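You operate a simulated robot arm through the tools that you are given. There is no shell and no other tool. Be economical: measure what you need, move in short steps, check, and stop when the job is done.

The job below is to be done with a simulated robot arm. You get a single attempt, and the scene is never put back.

## Task
Switch on and tune stub three till under 2 % is reflected.
Fine: use the microwave switch; then lock the tuner and switch off; leave the other stubs and the coupler plunger as set.

Only the result counts: the job must be done as asked and must still hold three seconds after the hand-in. Knocking over, shifting, dropping, spilling or breaking anything else fails it.

## Robot
A 7-joint arm with a two-finger parallel gripper, fixed in place. Base frame: the origin is at the foot of the arm, x ahead of it, y to its left, z up. Units: mm, degrees, N and s.
Its first joint turns from -166.0 to 166.0 degrees. Payload 3.91 kg.
The tool frame sits at the grasp point between the pads (the TCP): z along the fingers, y along the line on which they close. The tips reach 30 mm beyond it. The gripper opens to 110 mm. The fingers are 20 mm wide and 10 mm thick; the gripper's body (48 by 112 mm) begins 55 mm behind the TCP.
Orientation is that of the tool frame in the base frame, as a unit quaternion [w, x, y, z]. With the fingers straight down and closing along the base's y, the tool's x points along the base's -x, its y along +y and its z along -z.

## Interface
- The arm moves only by the tool apply_moves. Its argument "deltas" is a list of rows, each a list of 3 entries, a list of its own where there are three numbers: the closure in counts, from 0 (fully open) to 255 (shut), then the shift along the tool's x, y, z in cm, then the turn, a rotation vector about the tool's x, y, z in degrees. In form: [[hand, [x, y, z], [ax, ay, az]], ...]. A call has 1 to 12 rows; each row is the pose to reach, as a shift and turn from the pose commanded when the call began, along the tool's axes at that moment. Rows are played at 5 a second. More than 50 mm and 8.6 degrees between two rows, or a gripper value outside its range, and nothing of the call is played. A pose out of reach is approached as far as the arm can. The call stops where the force on the tool passes 40 N (or 10 N more than at its start, if that is more) or the arm is blocked; 0.2 s more then pass. The fingers move at their own pace (about 153 mm/s each) and stop on an object; they squeeze with about 33 N. The grip force told is the motor's: it shows also when the fingers shut on nothing. Time passes only in rows, and 0.2 s behind the last, so rows that repeat a pose let the fingers close. It gives the time, the measured TCP pose, the force on the tool (base axes), the opening and the grip force at its end, in the units of the frame above (readings bear some noise), with the torque about the TCP (base axes, N m) and any sound that the robot's microphone picked up, and new pictures: "pictures" is both (left out), scene, wrist or none.
- Cameras (640 x 400 px; columns grow to the right, rows downward): "scene" is fixed at [51, -649.2, 1398]; the picture's right is [0.69, -0.72, 0.00], its down [-0.35, -0.34, -0.87] and it looks along [0.63, 0.60, -0.49] (base axes); focal length 296 px, centre (320, 200). "wrist" rides on the gripper at [77, 7, -114] in the tool frame; the picture's right is [-0.09, 1.00, 0.00], its down [-0.80, -0.07, -0.59] and it looks along [-0.59, -0.05, 0.80] (tool axes); focal length 270 px, centre (320, 200). There is no depth. A picture from a camera that has moved, and an enlarged one, comes with that camera's place and axes in the base frame and with its lens.
- lift_body(by): slides the trunk up (or, below 0, down) by that many mm; the arm rides with it, the base frame stays. It gives what a move gives, with no picture.
- close_up(camera, box): a new picture of the part [left, top, right, bottom] of that camera's present view, enlarged. No time passes.
- close_job(): hands the job in; it is judged then, once.

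Work in short steps. Places have to be worked out from the pictures, the camera data and where the tool is seen: move nearer, look again, correct. Check each grasp and each placing, and mend what went wrong. You have 120 turns and 200 pictures in all, those below and enlarged ones among them. Open the gripper and draw the arm clear of the work before you hand the job in, unless the task says otherwise; then end with one line.

The tools are called after "Emit:" as a command line: name --argument value ..., lists and objects as JSON in quotes. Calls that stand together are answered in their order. apply_moves: Moves the arm, as the interface text tells. Its arguments: {"type":"object","properties":{"deltas":{"type":"array","items":{"type":"array"}},"pictures":{"type":"string","enum":["both","scene","wrist","none"]}},"required":["deltas"]} The other tools are called the same way: lift_body (by) slides the trunk up or down; close_up (camera, box) takes an enlarged picture of a part of a camera's view; close_job () hands the job in.

At the start:

```text
t: 0.0
tool_pos: [266.7, -328.3, 1270.8]
tcp_rot: [0.0, 0.001, 1.0, 0.001]
wrist_force: [-0.4, 0.5, 0.5]
wrist_torque: [-0.02, 0.03, -0.01]
grip_width: 109.9
grasp_force: 0.0
trunk travel left (down, up): [-575.0, 35.0]
```

scene: 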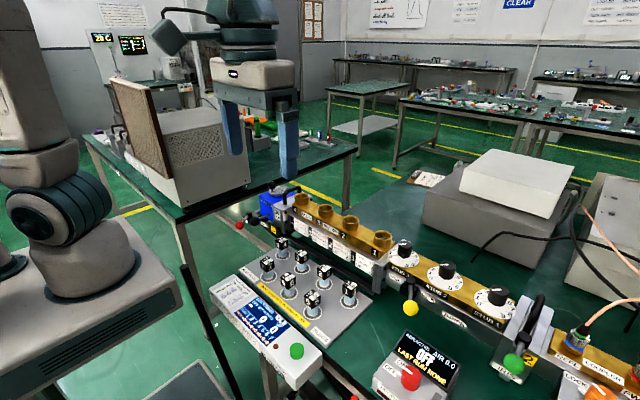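
wrist: 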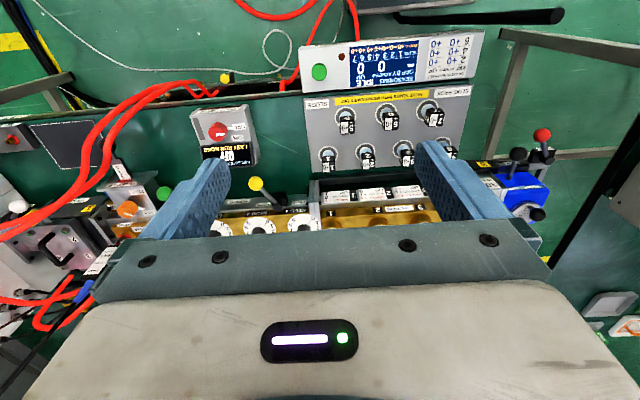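

I'll first enlarge the scene pictures to understand the apparatus.

Emit:
close_up --camera "scene" --box '[360, 220, 640, 400]'

Emit:
close_up --camera "scene" --box '[200, 170, 420, 390]'

Emit:
close_up --camera "wrist" --box '[0, 70, 320, 270]'

Emit:
close_up --camera "wrist" --box '[280, 20, 600, 240]'

```text
2.22 times, centred on (500, 310) of scene
camera zoom: at [51.0, -649.2, 1398.0], right [0.69, -0.72, 0.0], down [-0.35, -0.34, -0.87], along [0.63, 0.6, -0.49], focal length 657 px, centre (-80, -44)
```

zoom: 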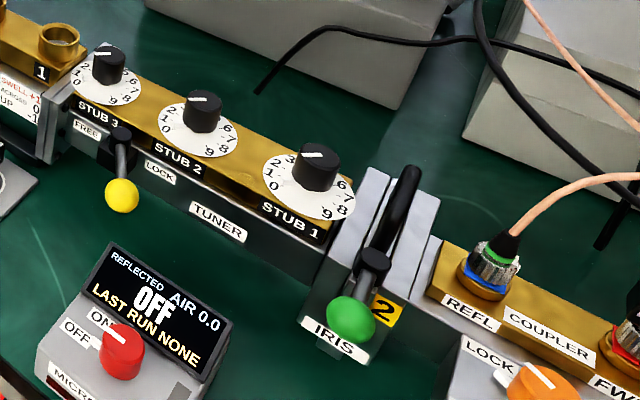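

```text
1.82 times, centred on (310, 280) of scene
camera zoom: at [51.0, -649.2, 1398.0], right [0.69, -0.72, 0.0], down [-0.35, -0.34, -0.87], along [0.63, 0.6, -0.49], focal length 537 px, centre (338, 54)
```

zoom: 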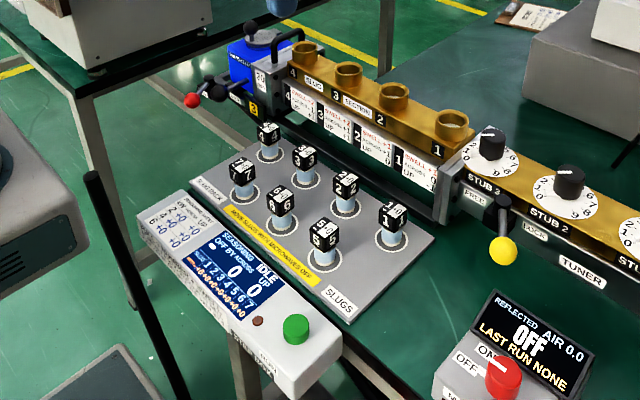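

```text
2.00 times, centred on (160, 170) of wrist
camera zoom: at [189.8, -320.9, 1385.3], right [0.09, 1.0, 0.0], down [0.8, -0.07, 0.59], along [0.59, -0.05, -0.8], focal length 541 px, centre (640, 260)
```

zoom: 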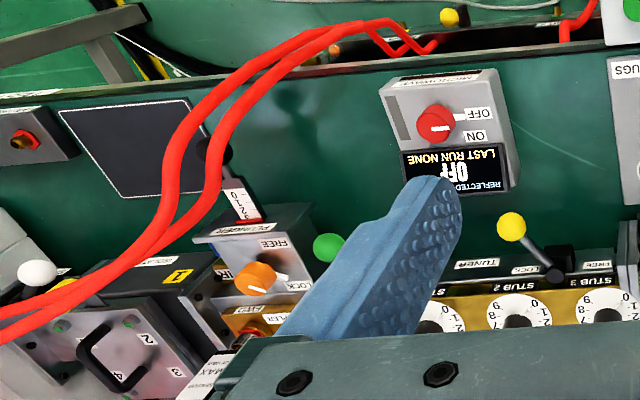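

```text
1.82 times, centred on (440, 130) of wrist
camera zoom: at [189.8, -320.9, 1385.3], right [0.09, 1.0, 0.0], down [0.8, -0.07, 0.59], along [0.59, -0.05, -0.8], focal length 491 px, centre (102, 327)
```

zoom: 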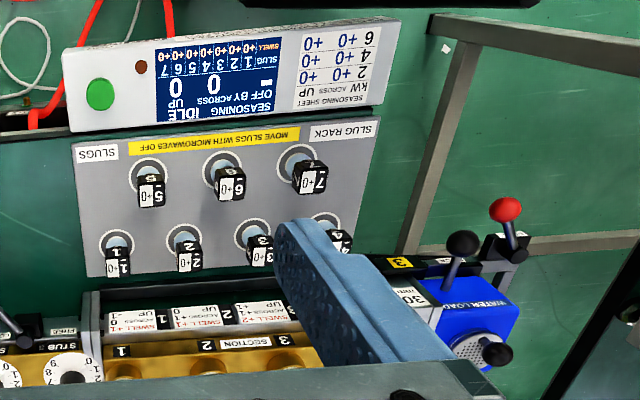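

The tuner lever (yellow ball) appears around (499,-488,890), leaning towards LOCK. Stub 3's knob is around (627,-399,893) and the red switch around (394,-553). I'll move closer at a safe height to look.

Emit:
apply_moves --deltas '[[0, [-2.5, -2.5, 1.7], [0, 0, 0]], [0, [-5, -5, 3.4], [0, 0, 0]], [0, [-7.5, -7.5, 5], [0, 0, 0]], [0, [-10, -10, 6.7], [0, 0, 0]], [0, [-12.5, -12.5, 8.4], [0, 0, 0]], [0, [-15, -15, 10], [0, 0, 0]]]'

```text
t: 1.4
tool_pos: [417.4, -480.1, 1168.1]
tcp_rot: [0.0, 0.0, 1.0, 0.0]
wrist_force: [0.6, -0.6, -0.1]
wrist_torque: [-0.01, 0.01, -0.01]
grip_width: 110.0
grasp_force: 0.2
trunk travel left (down, up): [-575.0, 35.0]
camera wrist: at [340.3, -473.6, 1283.4], right [0.09, 1.0, 0.0], down [0.8, -0.07, 0.59], along [0.59, -0.05, -0.8], focal length 270 px, centre (320, 200)
```

scene: 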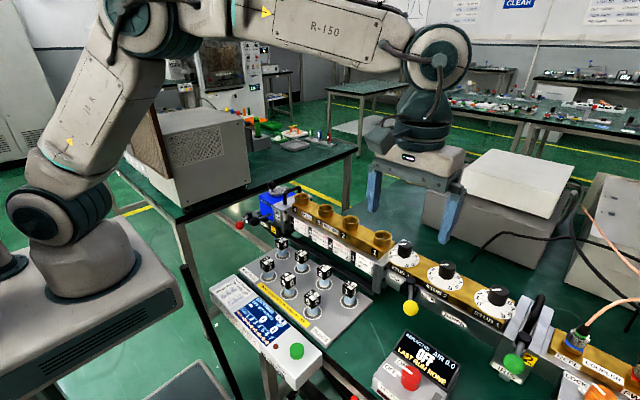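
wrist: 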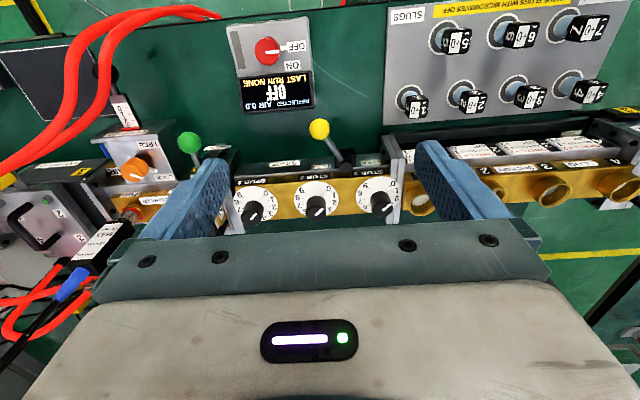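

Emit:
close_up --camera "wrist" --box '[200, 10, 420, 130]'

Emit:
close_up --camera "wrist" --box '[220, 110, 420, 230]'

```text
2.91 times, centred on (310, 70) of wrist
camera zoom: at [340.3, -473.6, 1283.4], right [0.09, 1.0, 0.0], down [0.8, -0.07, 0.59], along [0.59, -0.05, -0.8], focal length 786 px, centre (349, 578)
```

zoom: 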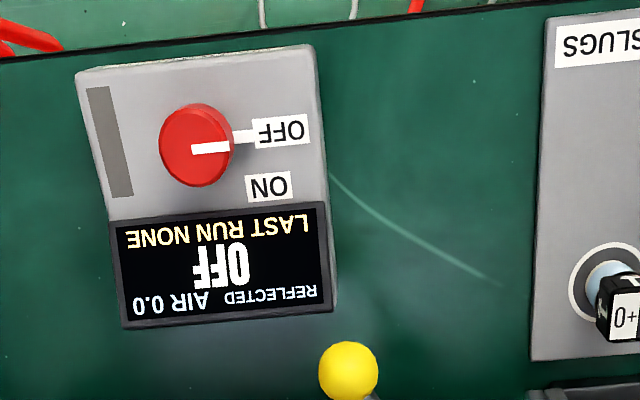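

```text
3.20 times, centred on (320, 170) of wrist
camera zoom: at [340.3, -473.6, 1283.4], right [0.09, 1.0, 0.0], down [0.8, -0.07, 0.59], along [0.59, -0.05, -0.8], focal length 865 px, centre (320, 296)
```

zoom: 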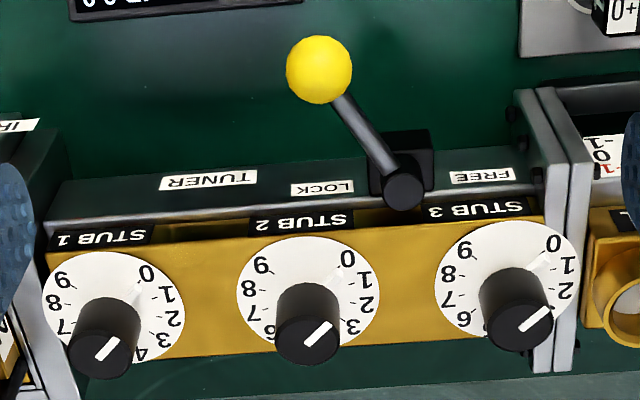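

The switch points to OFF; ON is a clockwise turn (from above) of roughly 45°. I'll descend over the red knob to about z=960 and look again.

Emit:
apply_moves --deltas '[[80, [0.4, -1.2, 3.5], [0, 0, 0]], [80, [0.8, -2.4, 7], [0, 0, 0]], [80, [1.2, -3.6, 10.5], [0, 0, 0]], [80, [1.6, -4.8, 14], [0, 0, 0]], [80, [2.0, -6, 17.5], [0, 0, 0]], [80, [2.4, -7, 20.5], [0, 0, 0]]]'

```text
t: 2.8
tool_pos: [391.6, -549.4, 964.7]
tcp_rot: [0.0, 0.0, 1.0, -0.001]
wrist_force: [0.0, 0.6, -0.1]
wrist_torque: [0.02, 0.01, -0.02]
grip_width: 75.3
grasp_force: 0.1
trunk travel left (down, up): [-575.0, 35.0]
camera wrist: at [315.7, -541.1, 1079.1], right [0.09, 1.0, 0.0], down [0.8, -0.07, 0.59], along [0.59, -0.05, -0.8], focal length 270 px, centre (320, 200)
```

scene: 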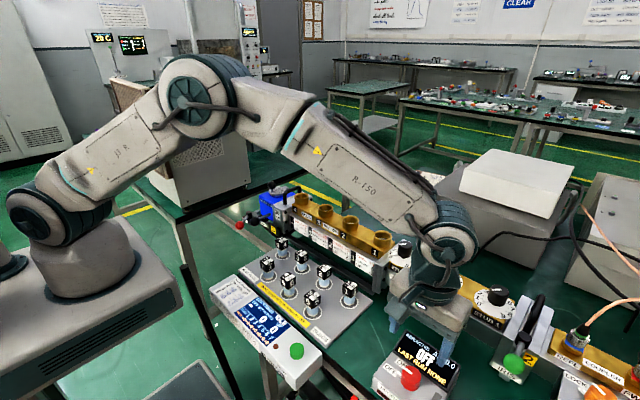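
wrist: 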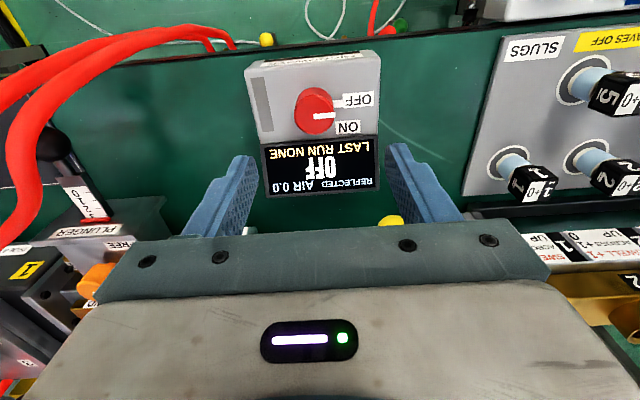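

The knob projects to about (389,-550) with its top near z≈860. I'll descend so the tips are at about 878 and check.

Emit:
apply_moves --deltas '[[80, [0.1, -0.1, 2], [0, 0, 0]], [80, [0.2, -0.1, 4], [0, 0, 0]], [80, [0.3, -0.1, 5.7], [0, 0, 0]]]'

Emit:
close_up --camera "scene" --box '[340, 280, 500, 400]'

```text
t: 3.6
tool_pos: [389.2, -549.3, 908.6]
tcp_rot: [-0.001, 0.0, 1.0, 0.0]
wrist_force: [0.4, 0.1, 0.2]
wrist_torque: [-0.02, 0.02, -0.02]
grip_width: 75.5
grasp_force: 0.1
trunk travel left (down, up): [-575.0, 35.0]
camera wrist: at [311.8, -541.6, 1023.1], right [0.09, 1.0, 0.0], down [0.8, -0.07, 0.59], along [0.59, -0.05, -0.8], focal length 270 px, centre (320, 200)
```

scene: 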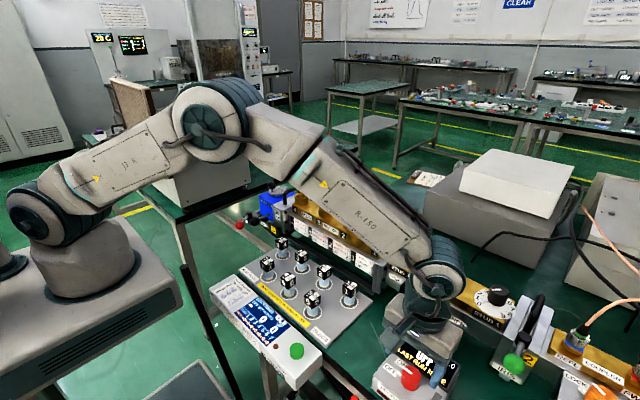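
wrist: 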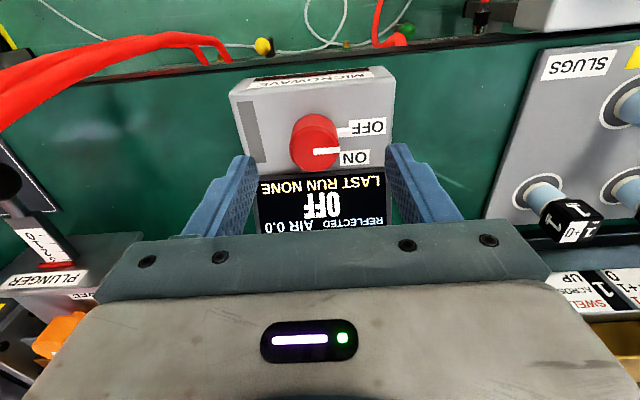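

```text
3.33 times, centred on (420, 340) of scene
camera zoom: at [51.0, -649.2, 1398.0], right [0.69, -0.72, 0.0], down [-0.35, -0.34, -0.87], along [0.63, 0.6, -0.49], focal length 985 px, centre (-13, -267)
```

zoom: 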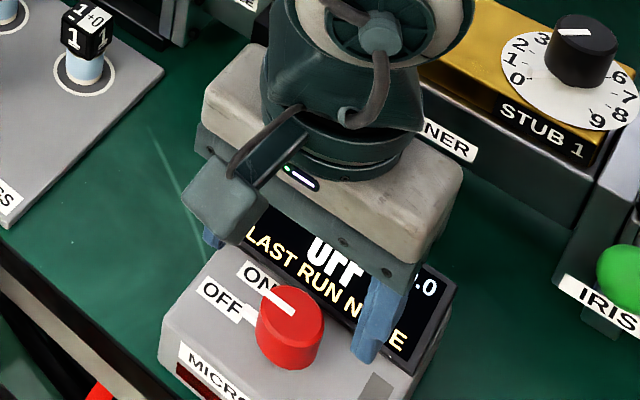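

Comparing views, the knob top is nearer z≈882 at x≈381, so the tips are about level with it. I'll shift -8 mm in x before descending, then check.

Emit:
apply_moves --deltas '[[80, [0.8, 0, 0], [0, 0, 0]], [80, [0.8, 0, 0.4], [0, 0, 0]], [80, [0.8, 0, 0.8], [0, 0, 0]]]' --pictures "wrist"

Emit:
close_up --camera "scene" --box '[360, 310, 480, 400]'

```text
t: 4.4
tool_pos: [381.6, -549.8, 900.0]
tcp_rot: [-0.001, 0.0, 1.0, 0.0]
wrist_force: [-0.7, 0.4, 0.3]
wrist_torque: [-0.02, 0.01, 0.02]
grip_width: 75.2
grasp_force: 0.1
trunk travel left (down, up): [-575.0, 35.0]
camera wrist: at [304.5, -541.9, 1014.9], right [0.09, 1.0, 0.0], down [0.8, -0.07, 0.59], along [0.59, -0.05, -0.8], focal length 270 px, centre (320, 200)
```

wrist: 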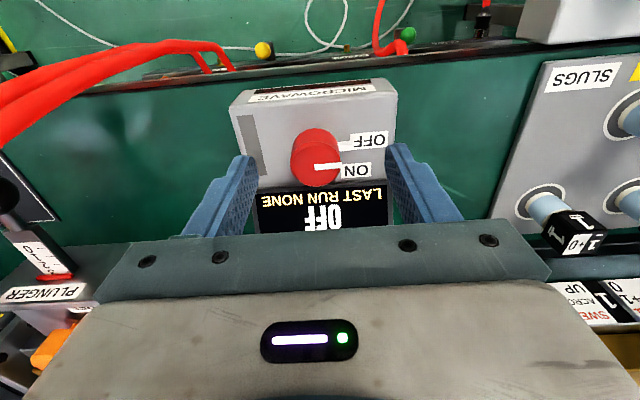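

```text
4.44 times, centred on (420, 355) of scene
camera zoom: at [51.0, -649.2, 1398.0], right [0.69, -0.72, 0.0], down [-0.35, -0.34, -0.87], along [0.63, 0.6, -0.49], focal length 1314 px, centre (-124, -489)
```

zoom: 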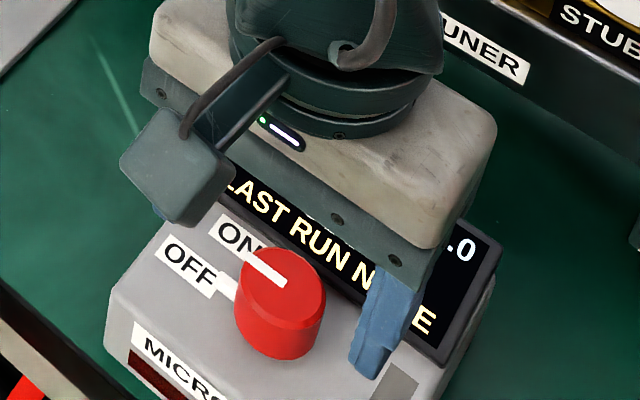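

The knob is between the fingers; its base is near z≈852 and its top near 880. I'll descend another 8 mm and close.

Emit:
apply_moves --deltas '[[80, [0.1, 0, 0.4], [0, 0, 0]], [80, [0.1, 0, 0.9], [0, 0, 0]], [140, [0.1, 0, 0.9], [0, 0, 0]], [200, [0.1, 0, 0.9], [0, 0, 0]], [255, [0.1, 0, 0.9], [0, 0, 0]], [255, [0.1, 0, 0.9], [0, 0, 0]]]' --pictures "wrist"

Emit:
close_up --camera "scene" --box '[360, 310, 480, 400]'

```text
t: 5.8
tool_pos: [381.4, -549.4, 891.5]
tcp_rot: [0.0, -0.001, 1.0, 0.001]
wrist_force: [-0.1, -0.2, 0.0]
wrist_torque: [0.0, 0.04, -0.02]
grip_width: 0.0
grasp_force: 32.9
trunk travel left (down, up): [-575.0, 35.0]
camera wrist: at [304.1, -541.6, 1006.2], right [0.09, 1.0, 0.0], down [0.8, -0.07, 0.59], along [0.59, -0.05, -0.8], focal length 270 px, centre (320, 200)
```

wrist: 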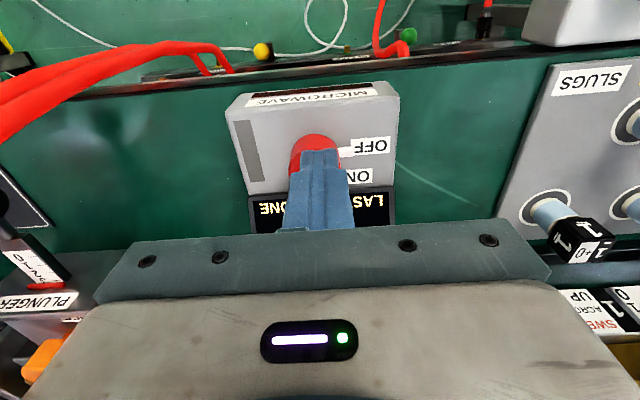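

```text
4.44 times, centred on (420, 355) of scene
camera zoom: at [51.0, -649.2, 1398.0], right [0.69, -0.72, 0.0], down [-0.35, -0.34, -0.87], along [0.63, 0.6, -0.49], focal length 1314 px, centre (-124, -489)
```

zoom: 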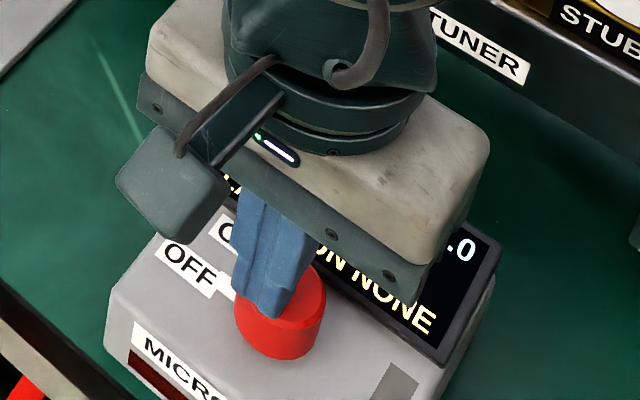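

The fingers shut above the knob: the top is lower than judged (≈853), at about (396.5,-552). I'll raise, reopen, shift and descend to tips ≈843.

Emit:
apply_moves --deltas '[[90, [0, 0, -1], [0, 0, 0]], [90, [0, 0, -1], [0, 0, 0]], [90, [-1.5, -0.25, -1], [0, 0, 0]], [90, [-1.5, -0.25, 0], [0, 0, 0]], [90, [-1.5, -0.25, 1], [0, 0, 0]], [90, [-1.5, -0.25, 1.8], [0, 0, 0]]]' --pictures "wrist"

Emit:
close_up --camera "scene" --box '[360, 310, 480, 400]'

```text
t: 7.2
tool_pos: [394.9, -552.9, 872.7]
tcp_rot: [0.0, 0.0, 1.0, 0.0]
wrist_force: [-0.2, 0.6, -0.2]
wrist_torque: [0.02, 0.02, 0.0]
grip_width: 71.2
grasp_force: 0.0
trunk travel left (down, up): [-575.0, 35.0]
camera wrist: at [318.8, -545.2, 988.1], right [0.09, 1.0, 0.0], down [0.8, -0.07, 0.59], along [0.59, -0.05, -0.8], focal length 270 px, centre (320, 200)
```

wrist: 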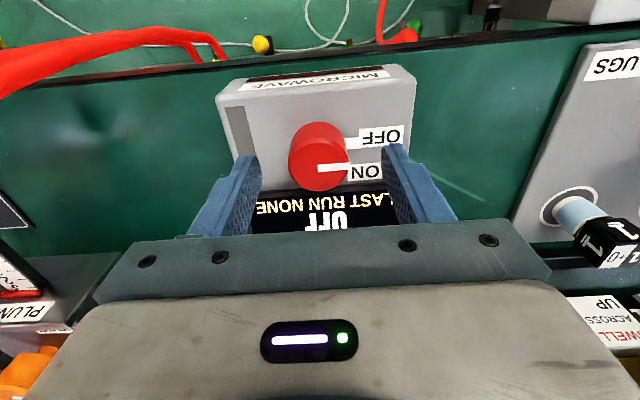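

```text
4.44 times, centred on (420, 355) of scene
camera zoom: at [51.0, -649.2, 1398.0], right [0.69, -0.72, 0.0], down [-0.35, -0.34, -0.87], along [0.63, 0.6, -0.49], focal length 1314 px, centre (-124, -489)
```

zoom: 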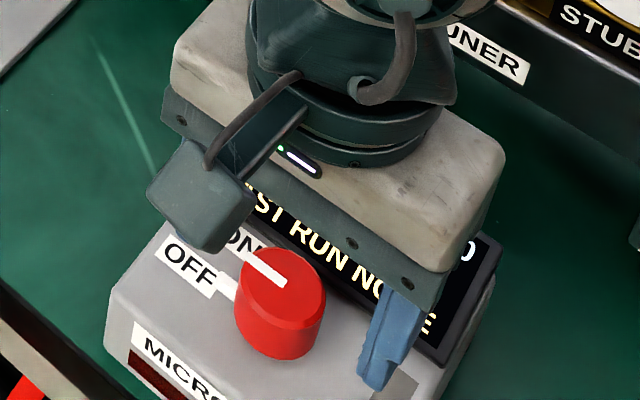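

Knob centred between fingers now. Lower 4 mm and close gently on it.

Emit:
apply_moves --deltas '[[90, [0, 0, 0.2], [0, 0, 0]], [90, [0, 0, 0.5], [0, 0, 0]], [150, [0, 0, 0.5], [0, 0, 0]], [220, [0, 0, 0.5], [0, 0, 0]], [255, [0, 0, 0.5], [0, 0, 0]], [255, [0, 0, 0.5], [0, 0, 0]]]' --pictures "wrist"

```text
t: 8.6
tool_pos: [395.1, -551.9, 868.2]
tcp_rot: [0.0, 0.0, 1.0, 0.001]
wrist_force: [1.3, -7.6, -0.2]
wrist_torque: [0.22, -0.17, 0.03]
grip_width: 33.7
grasp_force: 45.2
trunk travel left (down, up): [-575.0, 35.0]
camera wrist: at [318.6, -545.9, 982.9], right [0.09, 1.0, 0.0], down [0.8, -0.07, 0.59], along [0.59, -0.05, -0.8], focal length 270 px, centre (320, 200)
```

wrist: 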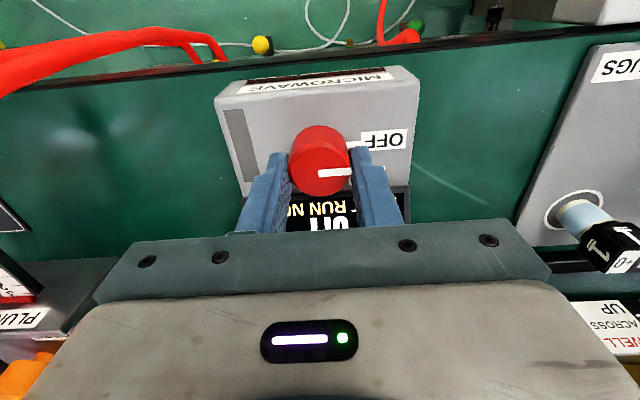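

Gripped at 33.7 mm. I'll shift 1 mm to -y to centre it and turn clockwise (from above), 48° in 8° steps.

Emit:
apply_moves --deltas '[[255, [0, -0.1, 0.5], [0, 0, 0]], [255, [0, -0.1, 0.5], [0, 0, 0]]]' --pictures "none"

```text
t: 9.2
tool_pos: [395.8, -553.0, 867.8]
tcp_rot: [0.002, 0.0, 1.0, -0.002]
wrist_force: [-1.8, -2.2, 31.0]
wrist_torque: [0.63, 0.77, 0.01]
grip_width: 33.6
grasp_force: 44.2
trunk travel left (down, up): [-575.0, 35.0]
```

I mistakenly repeated the z offset (deltas are relative to the current pose), giving 31 N of downward push. Undoing that 5 mm first.

Emit:
apply_moves --deltas '[[255, [0, 0, -0.5], [0, 0, 0]], [255, [0, 0, -0.5], [0, 0, 0]]]' --pictures "none"

```text
t: 9.8
tool_pos: [395.0, -551.7, 867.1]
tcp_rot: [0.0, 0.0, 1.0, 0.0]
wrist_force: [1.2, -7.0, 9.1]
wrist_torque: [-0.68, -1.34, 0.01]
grip_width: 33.5
grasp_force: 44.8
trunk travel left (down, up): [-575.0, 35.0]
```

Residual forces are modest. Now turn +40° about the tool z, raising 1 mm.

Emit:
apply_moves --deltas '[[255, [0, 0, -0.1], [0, 0, 8]], [255, [0, 0, -0.1], [0, 0, 16]], [255, [0, 0, -0.1], [0, 0, 24]], [255, [0, 0, -0.1], [0, 0, 32]], [255, [0, 0, -0.1], [0, 0, 40]]]' --pictures "wrist"

Emit:
close_up --camera "scene" --box '[360, 310, 480, 400]'

```text
t: 11.0
tool_pos: [394.2, -556.3, 867.6]
tcp_rot: [-0.001, 0.344, 0.939, 0.0]
wrist_force: [2.7, -23.7, -7.5]
wrist_torque: [0.07, -0.05, 0.06]
grip_width: 33.9
grasp_force: 44.8
trunk travel left (down, up): [-575.0, 35.0]
camera wrist: at [340.5, -500.3, 982.8], right [0.71, 0.7, 0.0], down [0.57, -0.57, 0.59], along [0.42, -0.42, -0.81], focal length 270 px, centre (320, 200)
```

wrist: 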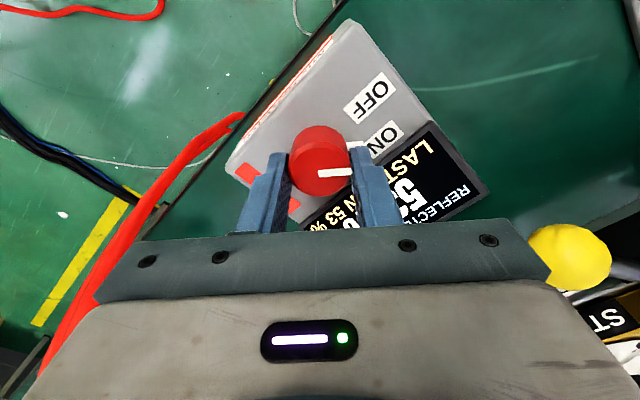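

```text
4.44 times, centred on (420, 355) of scene
camera zoom: at [51.0, -649.2, 1398.0], right [0.69, -0.72, 0.0], down [-0.35, -0.34, -0.87], along [0.63, 0.6, -0.49], focal length 1314 px, centre (-124, -489)
```

zoom: 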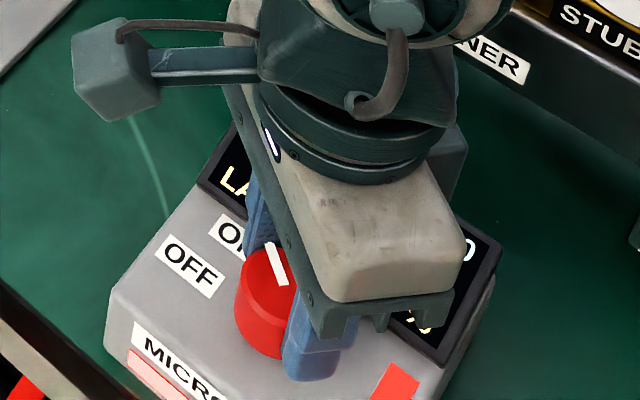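

The microwave is on (reads about 53 %). Release, rise and check the display.

Emit:
apply_moves --deltas '[[180, [0, 0, 0], [0, 0, 0]], [100, [0, 0, 0], [0, 0, 0]], [100, [0, 0, -2], [0, 0, 0]], [100, [0, 0, -5], [0, 0, 0]], [100, [0, 0, -9], [0, 0, -8]], [100, [0, 0, -12], [0, 0, -16]], [100, [0, 0, -12], [0, 0, -24]], [100, [0, 0, -12], [0, 0, -32]], [100, [0, 0, -12], [0, 0, -40]]]' --pictures "both"

Emit:
close_up --camera "wrist" --box '[220, 20, 420, 240]'

```text
t: 13.0
tool_pos: [396.8, -552.4, 988.8]
tcp_rot: [0.0, -0.001, 1.0, -0.001]
wrist_force: [0.0, 0.6, -0.1]
wrist_torque: [0.02, 0.02, 0.01]
grip_width: 67.0
grasp_force: 0.1
trunk travel left (down, up): [-575.0, 35.0]
camera wrist: at [318.2, -545.7, 1104.4], right [0.09, 1.0, 0.0], down [0.8, -0.07, 0.59], along [0.59, -0.05, -0.8], focal length 270 px, centre (320, 200)
```

scene: 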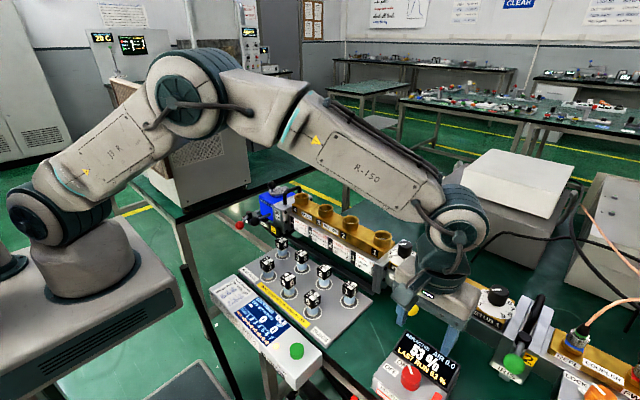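
wrist: 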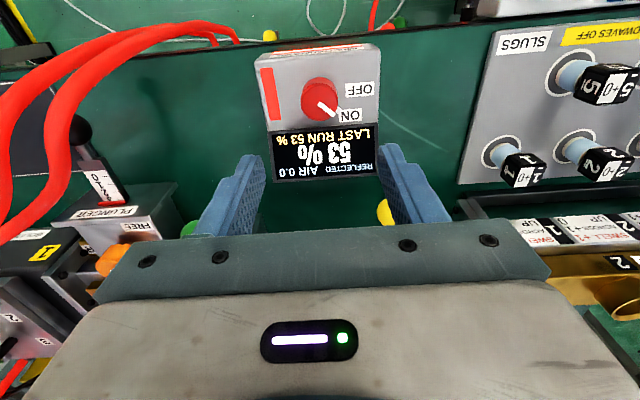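

```text
1.82 times, centred on (320, 130) of wrist
camera zoom: at [318.2, -545.7, 1104.4], right [0.09, 1.0, 0.0], down [0.8, -0.07, 0.59], along [0.59, -0.05, -0.8], focal length 491 px, centre (320, 327)
```

zoom: 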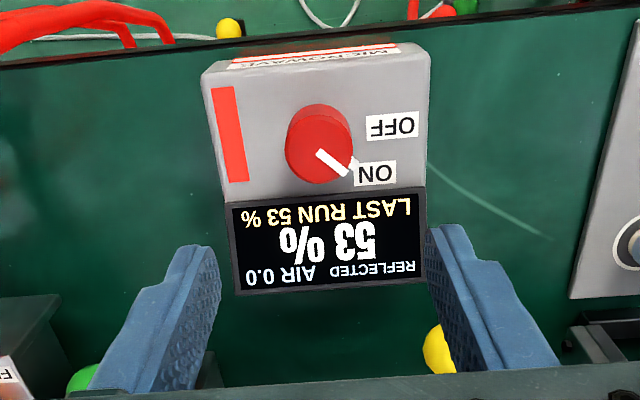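

On, at 53 % reflected. Next is the tuner lever: ball at about (500,-488,889), hub at about (567,-447), a vertical-axis lever now on LOCK. I'll move above the ball and look.

Emit:
apply_moves --deltas '[[80, [-3.5, 2, 0], [0, 0, 0]], [80, [-7, 4, 0], [0, 0, 0]], [80, [-10.3, 6.4, 1], [0, 0, 0]], [80, [-10.3, 6.4, 4], [0, 0, 0]]]' --pictures "both"

Emit:
close_up --camera "scene" --box '[370, 260, 490, 350]'

```text
t: 14.0
tool_pos: [499.2, -490.1, 951.2]
tcp_rot: [0.0, 0.001, 1.0, 0.0]
wrist_force: [0.1, 0.3, -0.4]
wrist_torque: [-0.02, 0.01, -0.04]
grip_width: 75.5
grasp_force: 0.1
trunk travel left (down, up): [-575.0, 35.0]
camera wrist: at [423.7, -481.8, 1065.6], right [0.09, 1.0, 0.0], down [0.8, -0.07, 0.59], along [0.59, -0.05, -0.8], focal length 270 px, centre (320, 200)
```

scene: 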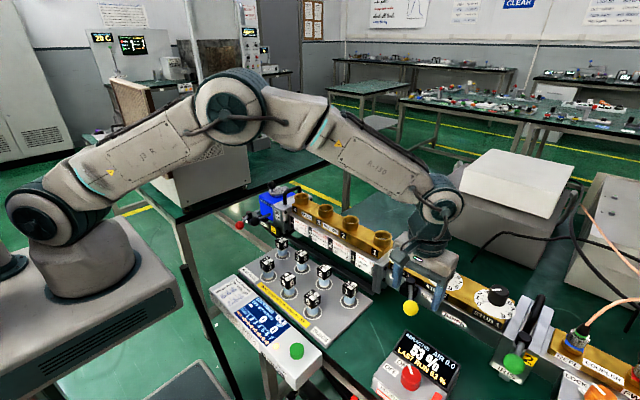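
wrist: 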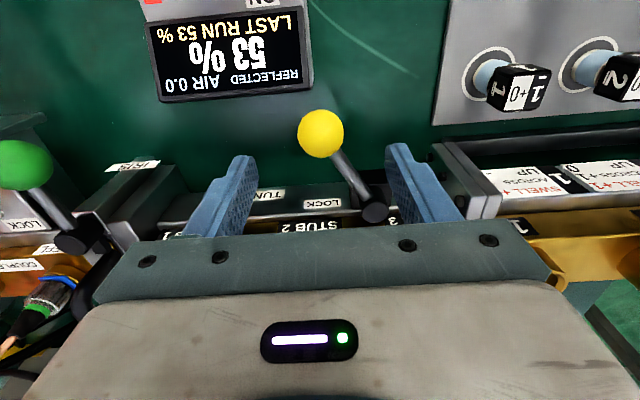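

```text
4.44 times, centred on (430, 305) of scene
camera zoom: at [51.0, -649.2, 1398.0], right [0.69, -0.72, 0.0], down [-0.35, -0.34, -0.87], along [0.63, 0.6, -0.49], focal length 1314 px, centre (-169, -267)
```

zoom: 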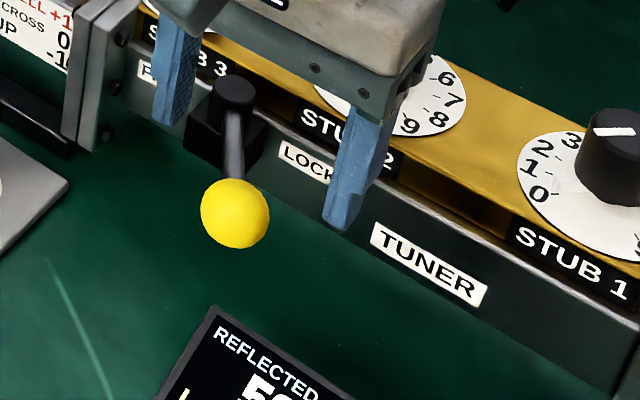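

The ball is confirmed at (498,-488,889). I'll descend so the open fingers straddle it, then narrow to about 40 mm as a cage.

Emit:
apply_moves --deltas '[[80, [0.1, 0.2, 2], [0, 0, 0]], [80, [0.1, 0.2, 4], [0, 0, 0]], [80, [0.1, 0.2, 5.8], [0, 0, 0]], [160, [0.1, 0.2, 5.8], [0, 0, 0]], [160, [0.1, 0.2, 5.8], [0, 0, 0]]]' --pictures "both"

```text
t: 15.2
tool_pos: [497.2, -486.9, 891.3]
tcp_rot: [0.0, 0.0, 1.0, 0.001]
wrist_force: [-0.3, 0.2, -0.2]
wrist_torque: [0.02, 0.01, -0.04]
grip_width: 40.9
grasp_force: 0.0
trunk travel left (down, up): [-575.0, 35.0]
camera wrist: at [420.6, -479.7, 1006.4], right [0.09, 1.0, 0.0], down [0.8, -0.07, 0.59], along [0.59, -0.05, -0.8], focal length 270 px, centre (320, 200)
```

scene: 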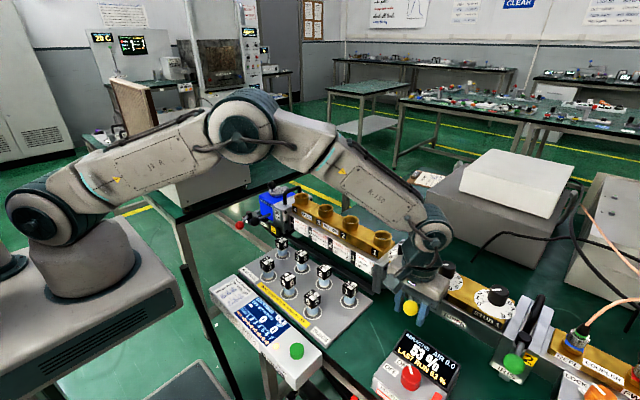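
wrist: 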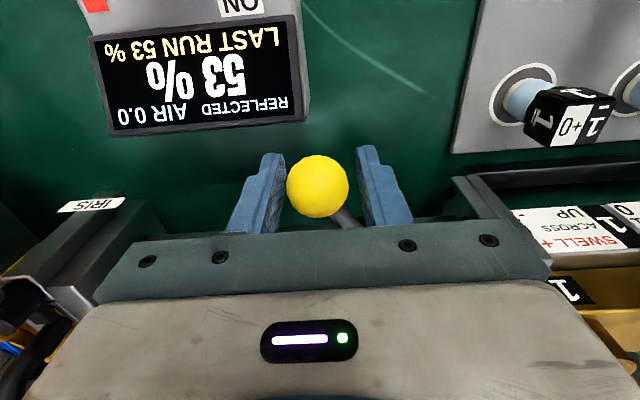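

The ball sits inside the cage. I'll swing it on an arc around the hub towards FREE (+y).

Emit:
apply_moves --deltas '[[160, [0.4, 1.0, 0], [0, 0, 0]], [160, [0.8, 2.0, 0], [0, 0, 0]], [160, [1.0, 3.0, 0], [0, 0, 0]], [160, [1.1, 4.0, 0], [0, 0, 0]], [160, [1.0, 5.0, 0], [0, 0, 0]], [160, [0.8, 6.0, 0], [0, 0, 0]], [160, [0.5, 7.0, 0], [0, 0, 0]], [160, [0.1, 8.0, 0], [0, 0, 0]], [160, [-0.1, 8.4, 0], [0, 0, 0]]]' --pictures "both"

Emit:
close_up --camera "scene" --box '[370, 240, 490, 330]'

```text
t: 17.2
tool_pos: [497.5, -406.1, 891.3]
tcp_rot: [0.0, 0.001, 1.0, -0.001]
wrist_force: [-2.7, -5.8, 0.7]
wrist_torque: [0.48, -0.19, 0.02]
grip_width: 47.1
grasp_force: 6.1
trunk travel left (down, up): [-575.0, 35.0]
camera wrist: at [420.3, -398.5, 1006.1], right [0.09, 1.0, 0.0], down [0.8, -0.07, 0.59], along [0.59, -0.06, -0.8], focal length 270 px, centre (320, 200)
```

scene: 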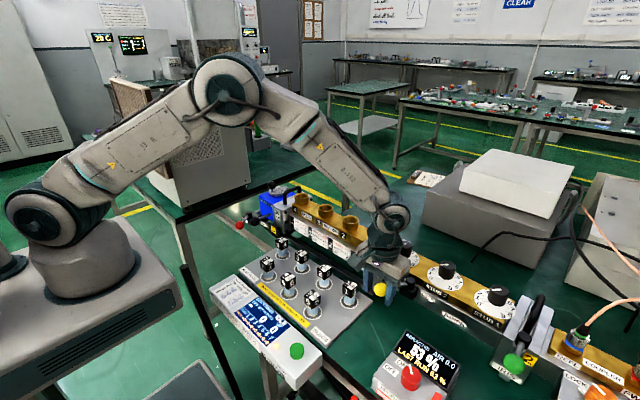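
wrist: 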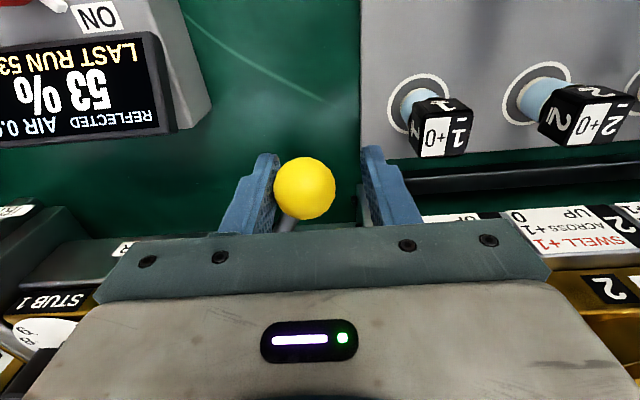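

```text
4.44 times, centred on (430, 285) of scene
camera zoom: at [51.0, -649.2, 1398.0], right [0.69, -0.72, 0.0], down [-0.35, -0.34, -0.87], along [0.63, 0.6, -0.49], focal length 1314 px, centre (-169, -178)
```

zoom: 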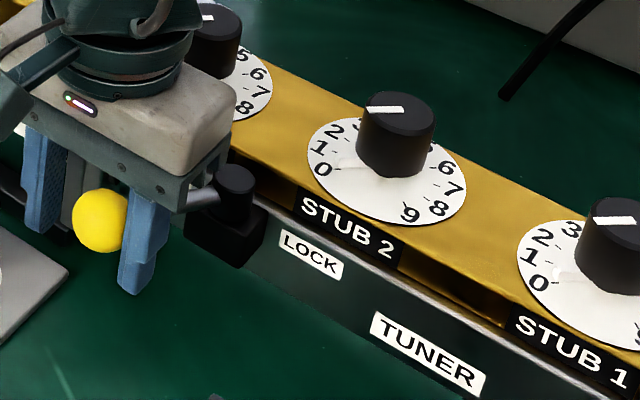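

The ball followed but lags by about 7 mm with resistance, so it may be near its stop. I'll grip it more firmly and push a little further to make sure.

Emit:
apply_moves --deltas '[[200, [0, -0.5, 0], [0, 0, 0]], [200, [0, -0.5, 0], [0, 0, 0]], [200, [-0.1, 0, 0], [0, 0, 0]], [200, [-0.2, 0.4, 0], [0, 0, 0]]]' --pictures "wrist"

```text
t: 18.2
tool_pos: [498.2, -409.3, 892.1]
tcp_rot: [0.0, 0.003, 1.0, -0.007]
wrist_force: [-7.8, -33.6, -7.1]
wrist_torque: [0.2, 0.36, -0.08]
grip_width: 40.4
grasp_force: 16.8
trunk travel left (down, up): [-575.0, 35.0]
stopped in row 4: the force on the tool passed its limit (the readings are from after the stop); the commanded pose is now the measured one
camera wrist: at [421.1, -399.5, 1006.3], right [0.09, 1.0, -0.01], down [0.8, -0.07, 0.59], along [0.59, -0.07, -0.8], focal length 270 px, centre (320, 200)
```

wrist: 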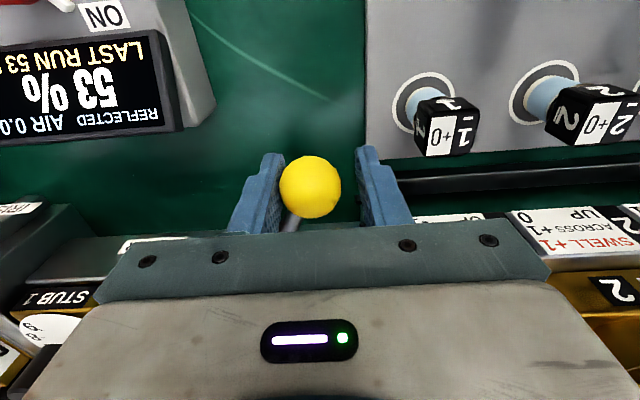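

It's against the end stop: FREE. Open, rise, and move to a view above stub 3.

Emit:
apply_moves --deltas '[[100, [0, -0.4, 0], [0, 0, 0]], [80, [0, -0.4, 0], [0, 0, 0]], [80, [0, -0.4, -3], [0, 0, 0]], [80, [0, -0.4, -7], [0, 0, 0]], [80, [0, -0.4, -11], [0, 0, 0]], [80, [-4, 0, -11], [0, 0, 0]], [80, [-8, 0, -11], [0, 0, 0]]]' --pictures "both"

Emit:
close_up --camera "wrist" --box '[210, 80, 430, 240]'

Emit:
close_up --camera "scene" --box '[350, 220, 470, 310]'

```text
t: 19.8
tool_pos: [583.2, -399.6, 1002.0]
tcp_rot: [0.0, 0.0, 1.0, -0.005]
wrist_force: [0.7, 0.1, 0.3]
wrist_torque: [-0.02, 0.01, 0.03]
grip_width: 75.6
grasp_force: 0.1
trunk travel left (down, up): [-575.0, 35.0]
camera wrist: at [506.2, -391.5, 1117.3], right [0.09, 1.0, -0.01], down [0.8, -0.06, 0.59], along [0.59, -0.06, -0.8], focal length 270 px, centre (320, 200)
```

scene: 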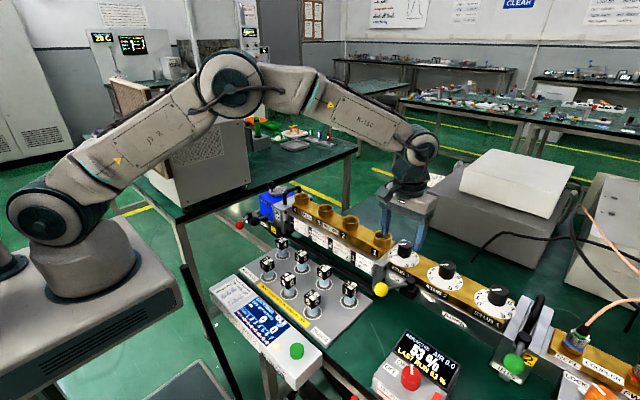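
wrist: 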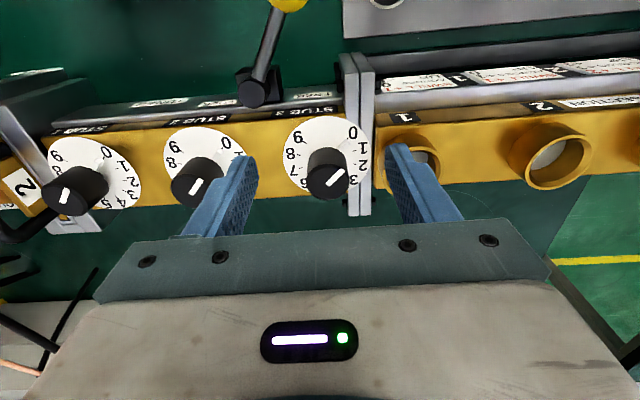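

```text
2.50 times, centred on (320, 160) of wrist
camera zoom: at [506.2, -391.5, 1117.3], right [0.09, 1.0, -0.01], down [0.8, -0.06, 0.59], along [0.59, -0.06, -0.8], focal length 676 px, centre (320, 300)
```

zoom: 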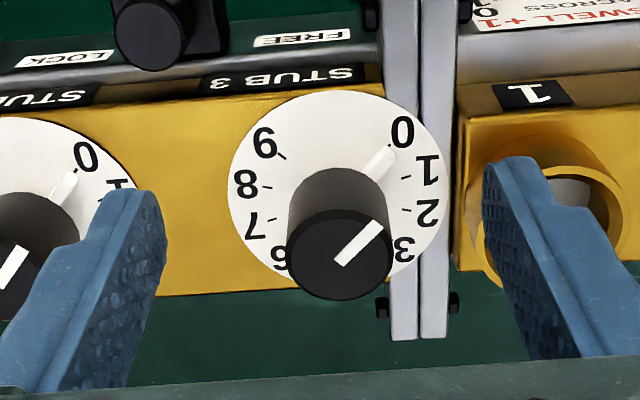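

```text
4.44 times, centred on (410, 265) of scene
camera zoom: at [51.0, -649.2, 1398.0], right [0.69, -0.72, 0.0], down [-0.35, -0.34, -0.87], along [0.63, 0.6, -0.49], focal length 1314 px, centre (-80, -89)
```

zoom: 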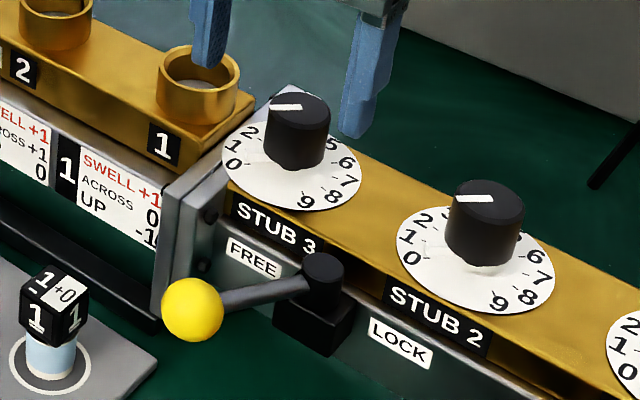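

Lever is on FREE. Stub 3 knob: axis ≈(622,-398), dial z≈899, top ≈938. I'll move over it with the tips just above and check alignment.

Emit:
apply_moves --deltas '[[100, [-2, 0.1, 0], [0, 0, 0]], [110, [-3.9, 0.15, 0], [0, 0, 0]], [110, [-3.9, 0.15, 1.5], [0, 0, 0]], [110, [-3.9, 0.15, 2.7], [0, 0, 0]]]' --pictures "wrist"

Emit:
close_up --camera "scene" --box '[350, 200, 470, 290]'

```text
t: 20.8
tool_pos: [620.7, -397.4, 975.4]
tcp_rot: [0.0, -0.001, 1.0, -0.005]
wrist_force: [-0.1, 0.4, -0.3]
wrist_torque: [0.02, -0.02, -0.01]
grip_width: 62.6
grasp_force: 0.1
trunk travel left (down, up): [-575.0, 35.0]
camera wrist: at [544.0, -388.9, 1090.6], right [0.09, 1.0, -0.01], down [0.8, -0.06, 0.6], along [0.59, -0.06, -0.8], focal length 270 px, centre (320, 200)
```

wrist: 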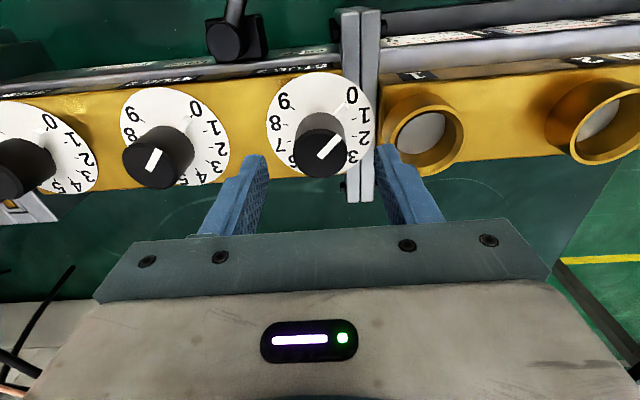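

```text
4.44 times, centred on (410, 245) of scene
camera zoom: at [51.0, -649.2, 1398.0], right [0.69, -0.72, 0.0], down [-0.35, -0.34, -0.87], along [0.63, 0.6, -0.49], focal length 1314 px, centre (-80, 0)
```

zoom: 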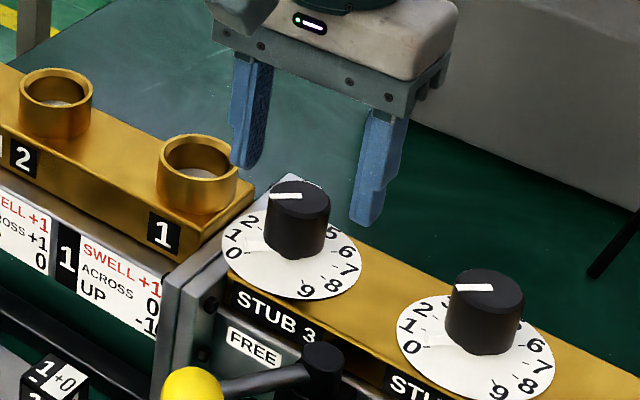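

Alignment looks right. I'll descend another 2.2 cm (tips ≈923) and look.

Emit:
apply_moves --deltas '[[110, [-0.1, 0, 0.7], [0, 0, 0]], [110, [-0.1, 0, 1.4], [0, 0, 0]], [110, [-0.1, 0, 2.2], [0, 0, 0]]]' --pictures "wrist"

Emit:
close_up --camera "scene" --box '[350, 200, 470, 290]'

```text
t: 21.6
tool_pos: [621.8, -397.1, 954.4]
tcp_rot: [0.0, -0.001, 1.0, -0.005]
wrist_force: [0.5, 0.2, -0.1]
wrist_torque: [0.03, 0.01, 0.03]
grip_width: 62.7
grasp_force: 0.1
trunk travel left (down, up): [-575.0, 35.0]
camera wrist: at [544.5, -390.1, 1068.5], right [0.09, 1.0, -0.01], down [0.8, -0.06, 0.6], along [0.59, -0.06, -0.8], focal length 270 px, centre (320, 200)
```

wrist: 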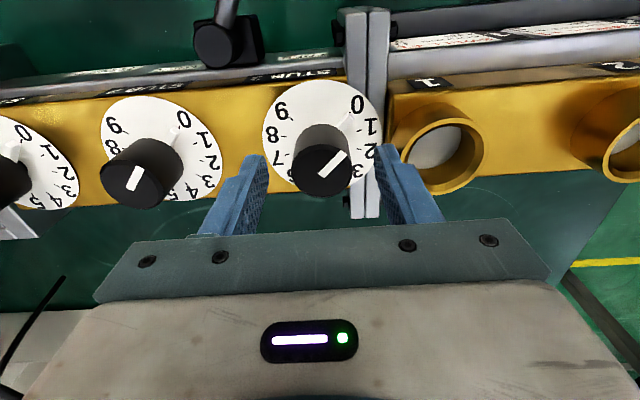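

```text
4.44 times, centred on (410, 245) of scene
camera zoom: at [51.0, -649.2, 1398.0], right [0.69, -0.72, 0.0], down [-0.35, -0.34, -0.87], along [0.63, 0.6, -0.49], focal length 1314 px, centre (-80, 0)
```

zoom: 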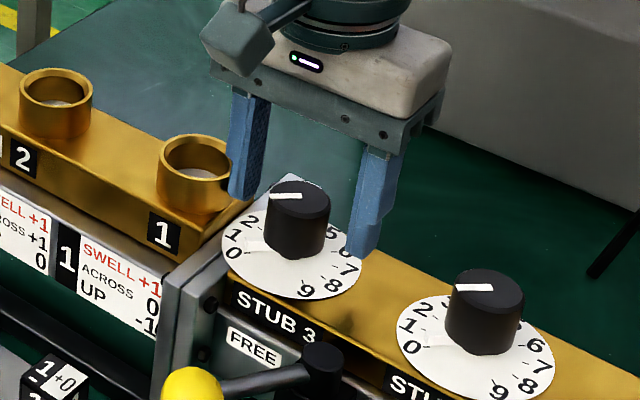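

Both views give knob axis x≈622, top ≈936. Descend 1.6 cm (tips ≈908, dial ≈899) and close on the knob.

Emit:
apply_moves --deltas '[[110, [0, 0, 0.8], [0, 0, 0]], [110, [0, 0, 1.6], [0, 0, 0]], [170, [0, 0, 1.6], [0, 0, 0]], [220, [0, 0, 1.6], [0, 0, 0]], [255, [0, 0, 1.6], [0, 0, 0]], [255, [0, 0, 1.6], [0, 0, 0]]]' --pictures "wrist"

Emit:
close_up --camera "scene" --box '[350, 220, 510, 340]'

```text
t: 23.0
tool_pos: [621.8, -397.5, 936.5]
tcp_rot: [0.0, -0.002, 1.0, -0.004]
wrist_force: [-0.7, 6.4, 1.0]
wrist_torque: [1.63, 0.16, 0.0]
grip_width: 33.8
grasp_force: 44.8
trunk travel left (down, up): [-575.0, 35.0]
camera wrist: at [545.1, -389.3, 1051.8], right [0.09, 1.0, -0.01], down [0.8, -0.06, 0.6], along [0.59, -0.06, -0.8], focal length 270 px, centre (320, 200)
```

wrist: 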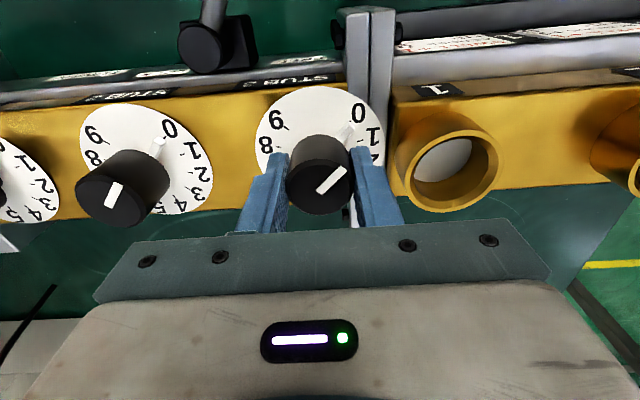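

```text
3.33 times, centred on (430, 280) of scene
camera zoom: at [51.0, -649.2, 1398.0], right [0.69, -0.72, 0.0], down [-0.35, -0.34, -0.87], along [0.63, 0.6, -0.49], focal length 985 px, centre (-47, -67)
```

zoom: 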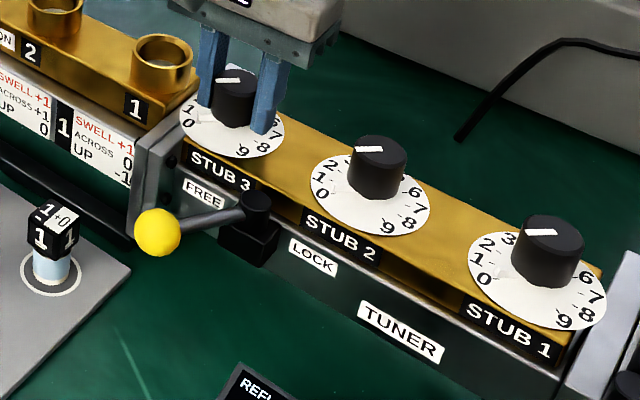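

Good grip (33.8 mm). Turn +24° (clockwise, towards larger numbers) and read the display.

Emit:
apply_moves --deltas '[[255, [0, 0, 0], [0, 0, 6]], [255, [0, 0, 0], [0, 0, 12]], [255, [0, 0, 0], [0, 0, 18]], [255, [0, 0, 0], [0, 0, 24]]]' --pictures "wrist"

Emit:
close_up --camera "scene" --box '[380, 320, 480, 400]'

```text
t: 24.0
tool_pos: [621.6, -396.6, 937.5]
tcp_rot: [0.0, 0.207, 0.978, -0.004]
wrist_force: [1.6, 5.1, 0.6]
wrist_torque: [1.56, 0.77, -0.02]
grip_width: 33.9
grasp_force: 44.5
trunk travel left (down, up): [-575.0, 35.0]
camera wrist: at [554.3, -359.0, 1051.5], right [0.49, 0.87, -0.01], down [0.7, -0.39, 0.6], along [0.52, -0.3, -0.8], focal length 270 px, centre (320, 200)
```

wrist: 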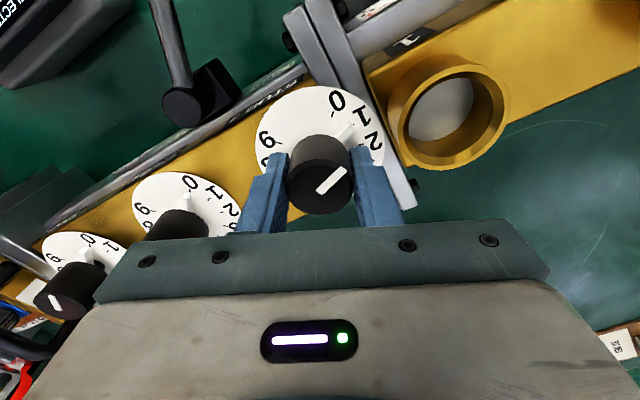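

```text
5.00 times, centred on (430, 360) of scene
camera zoom: at [51.0, -649.2, 1398.0], right [0.69, -0.72, 0.0], down [-0.35, -0.34, -0.87], along [0.63, 0.6, -0.49], focal length 1478 px, centre (-230, -600)
```

zoom: 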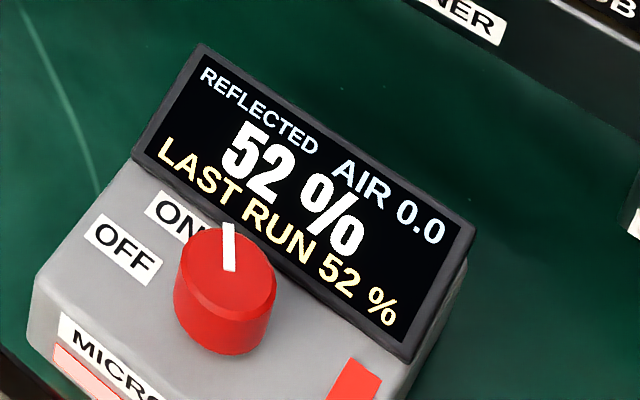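

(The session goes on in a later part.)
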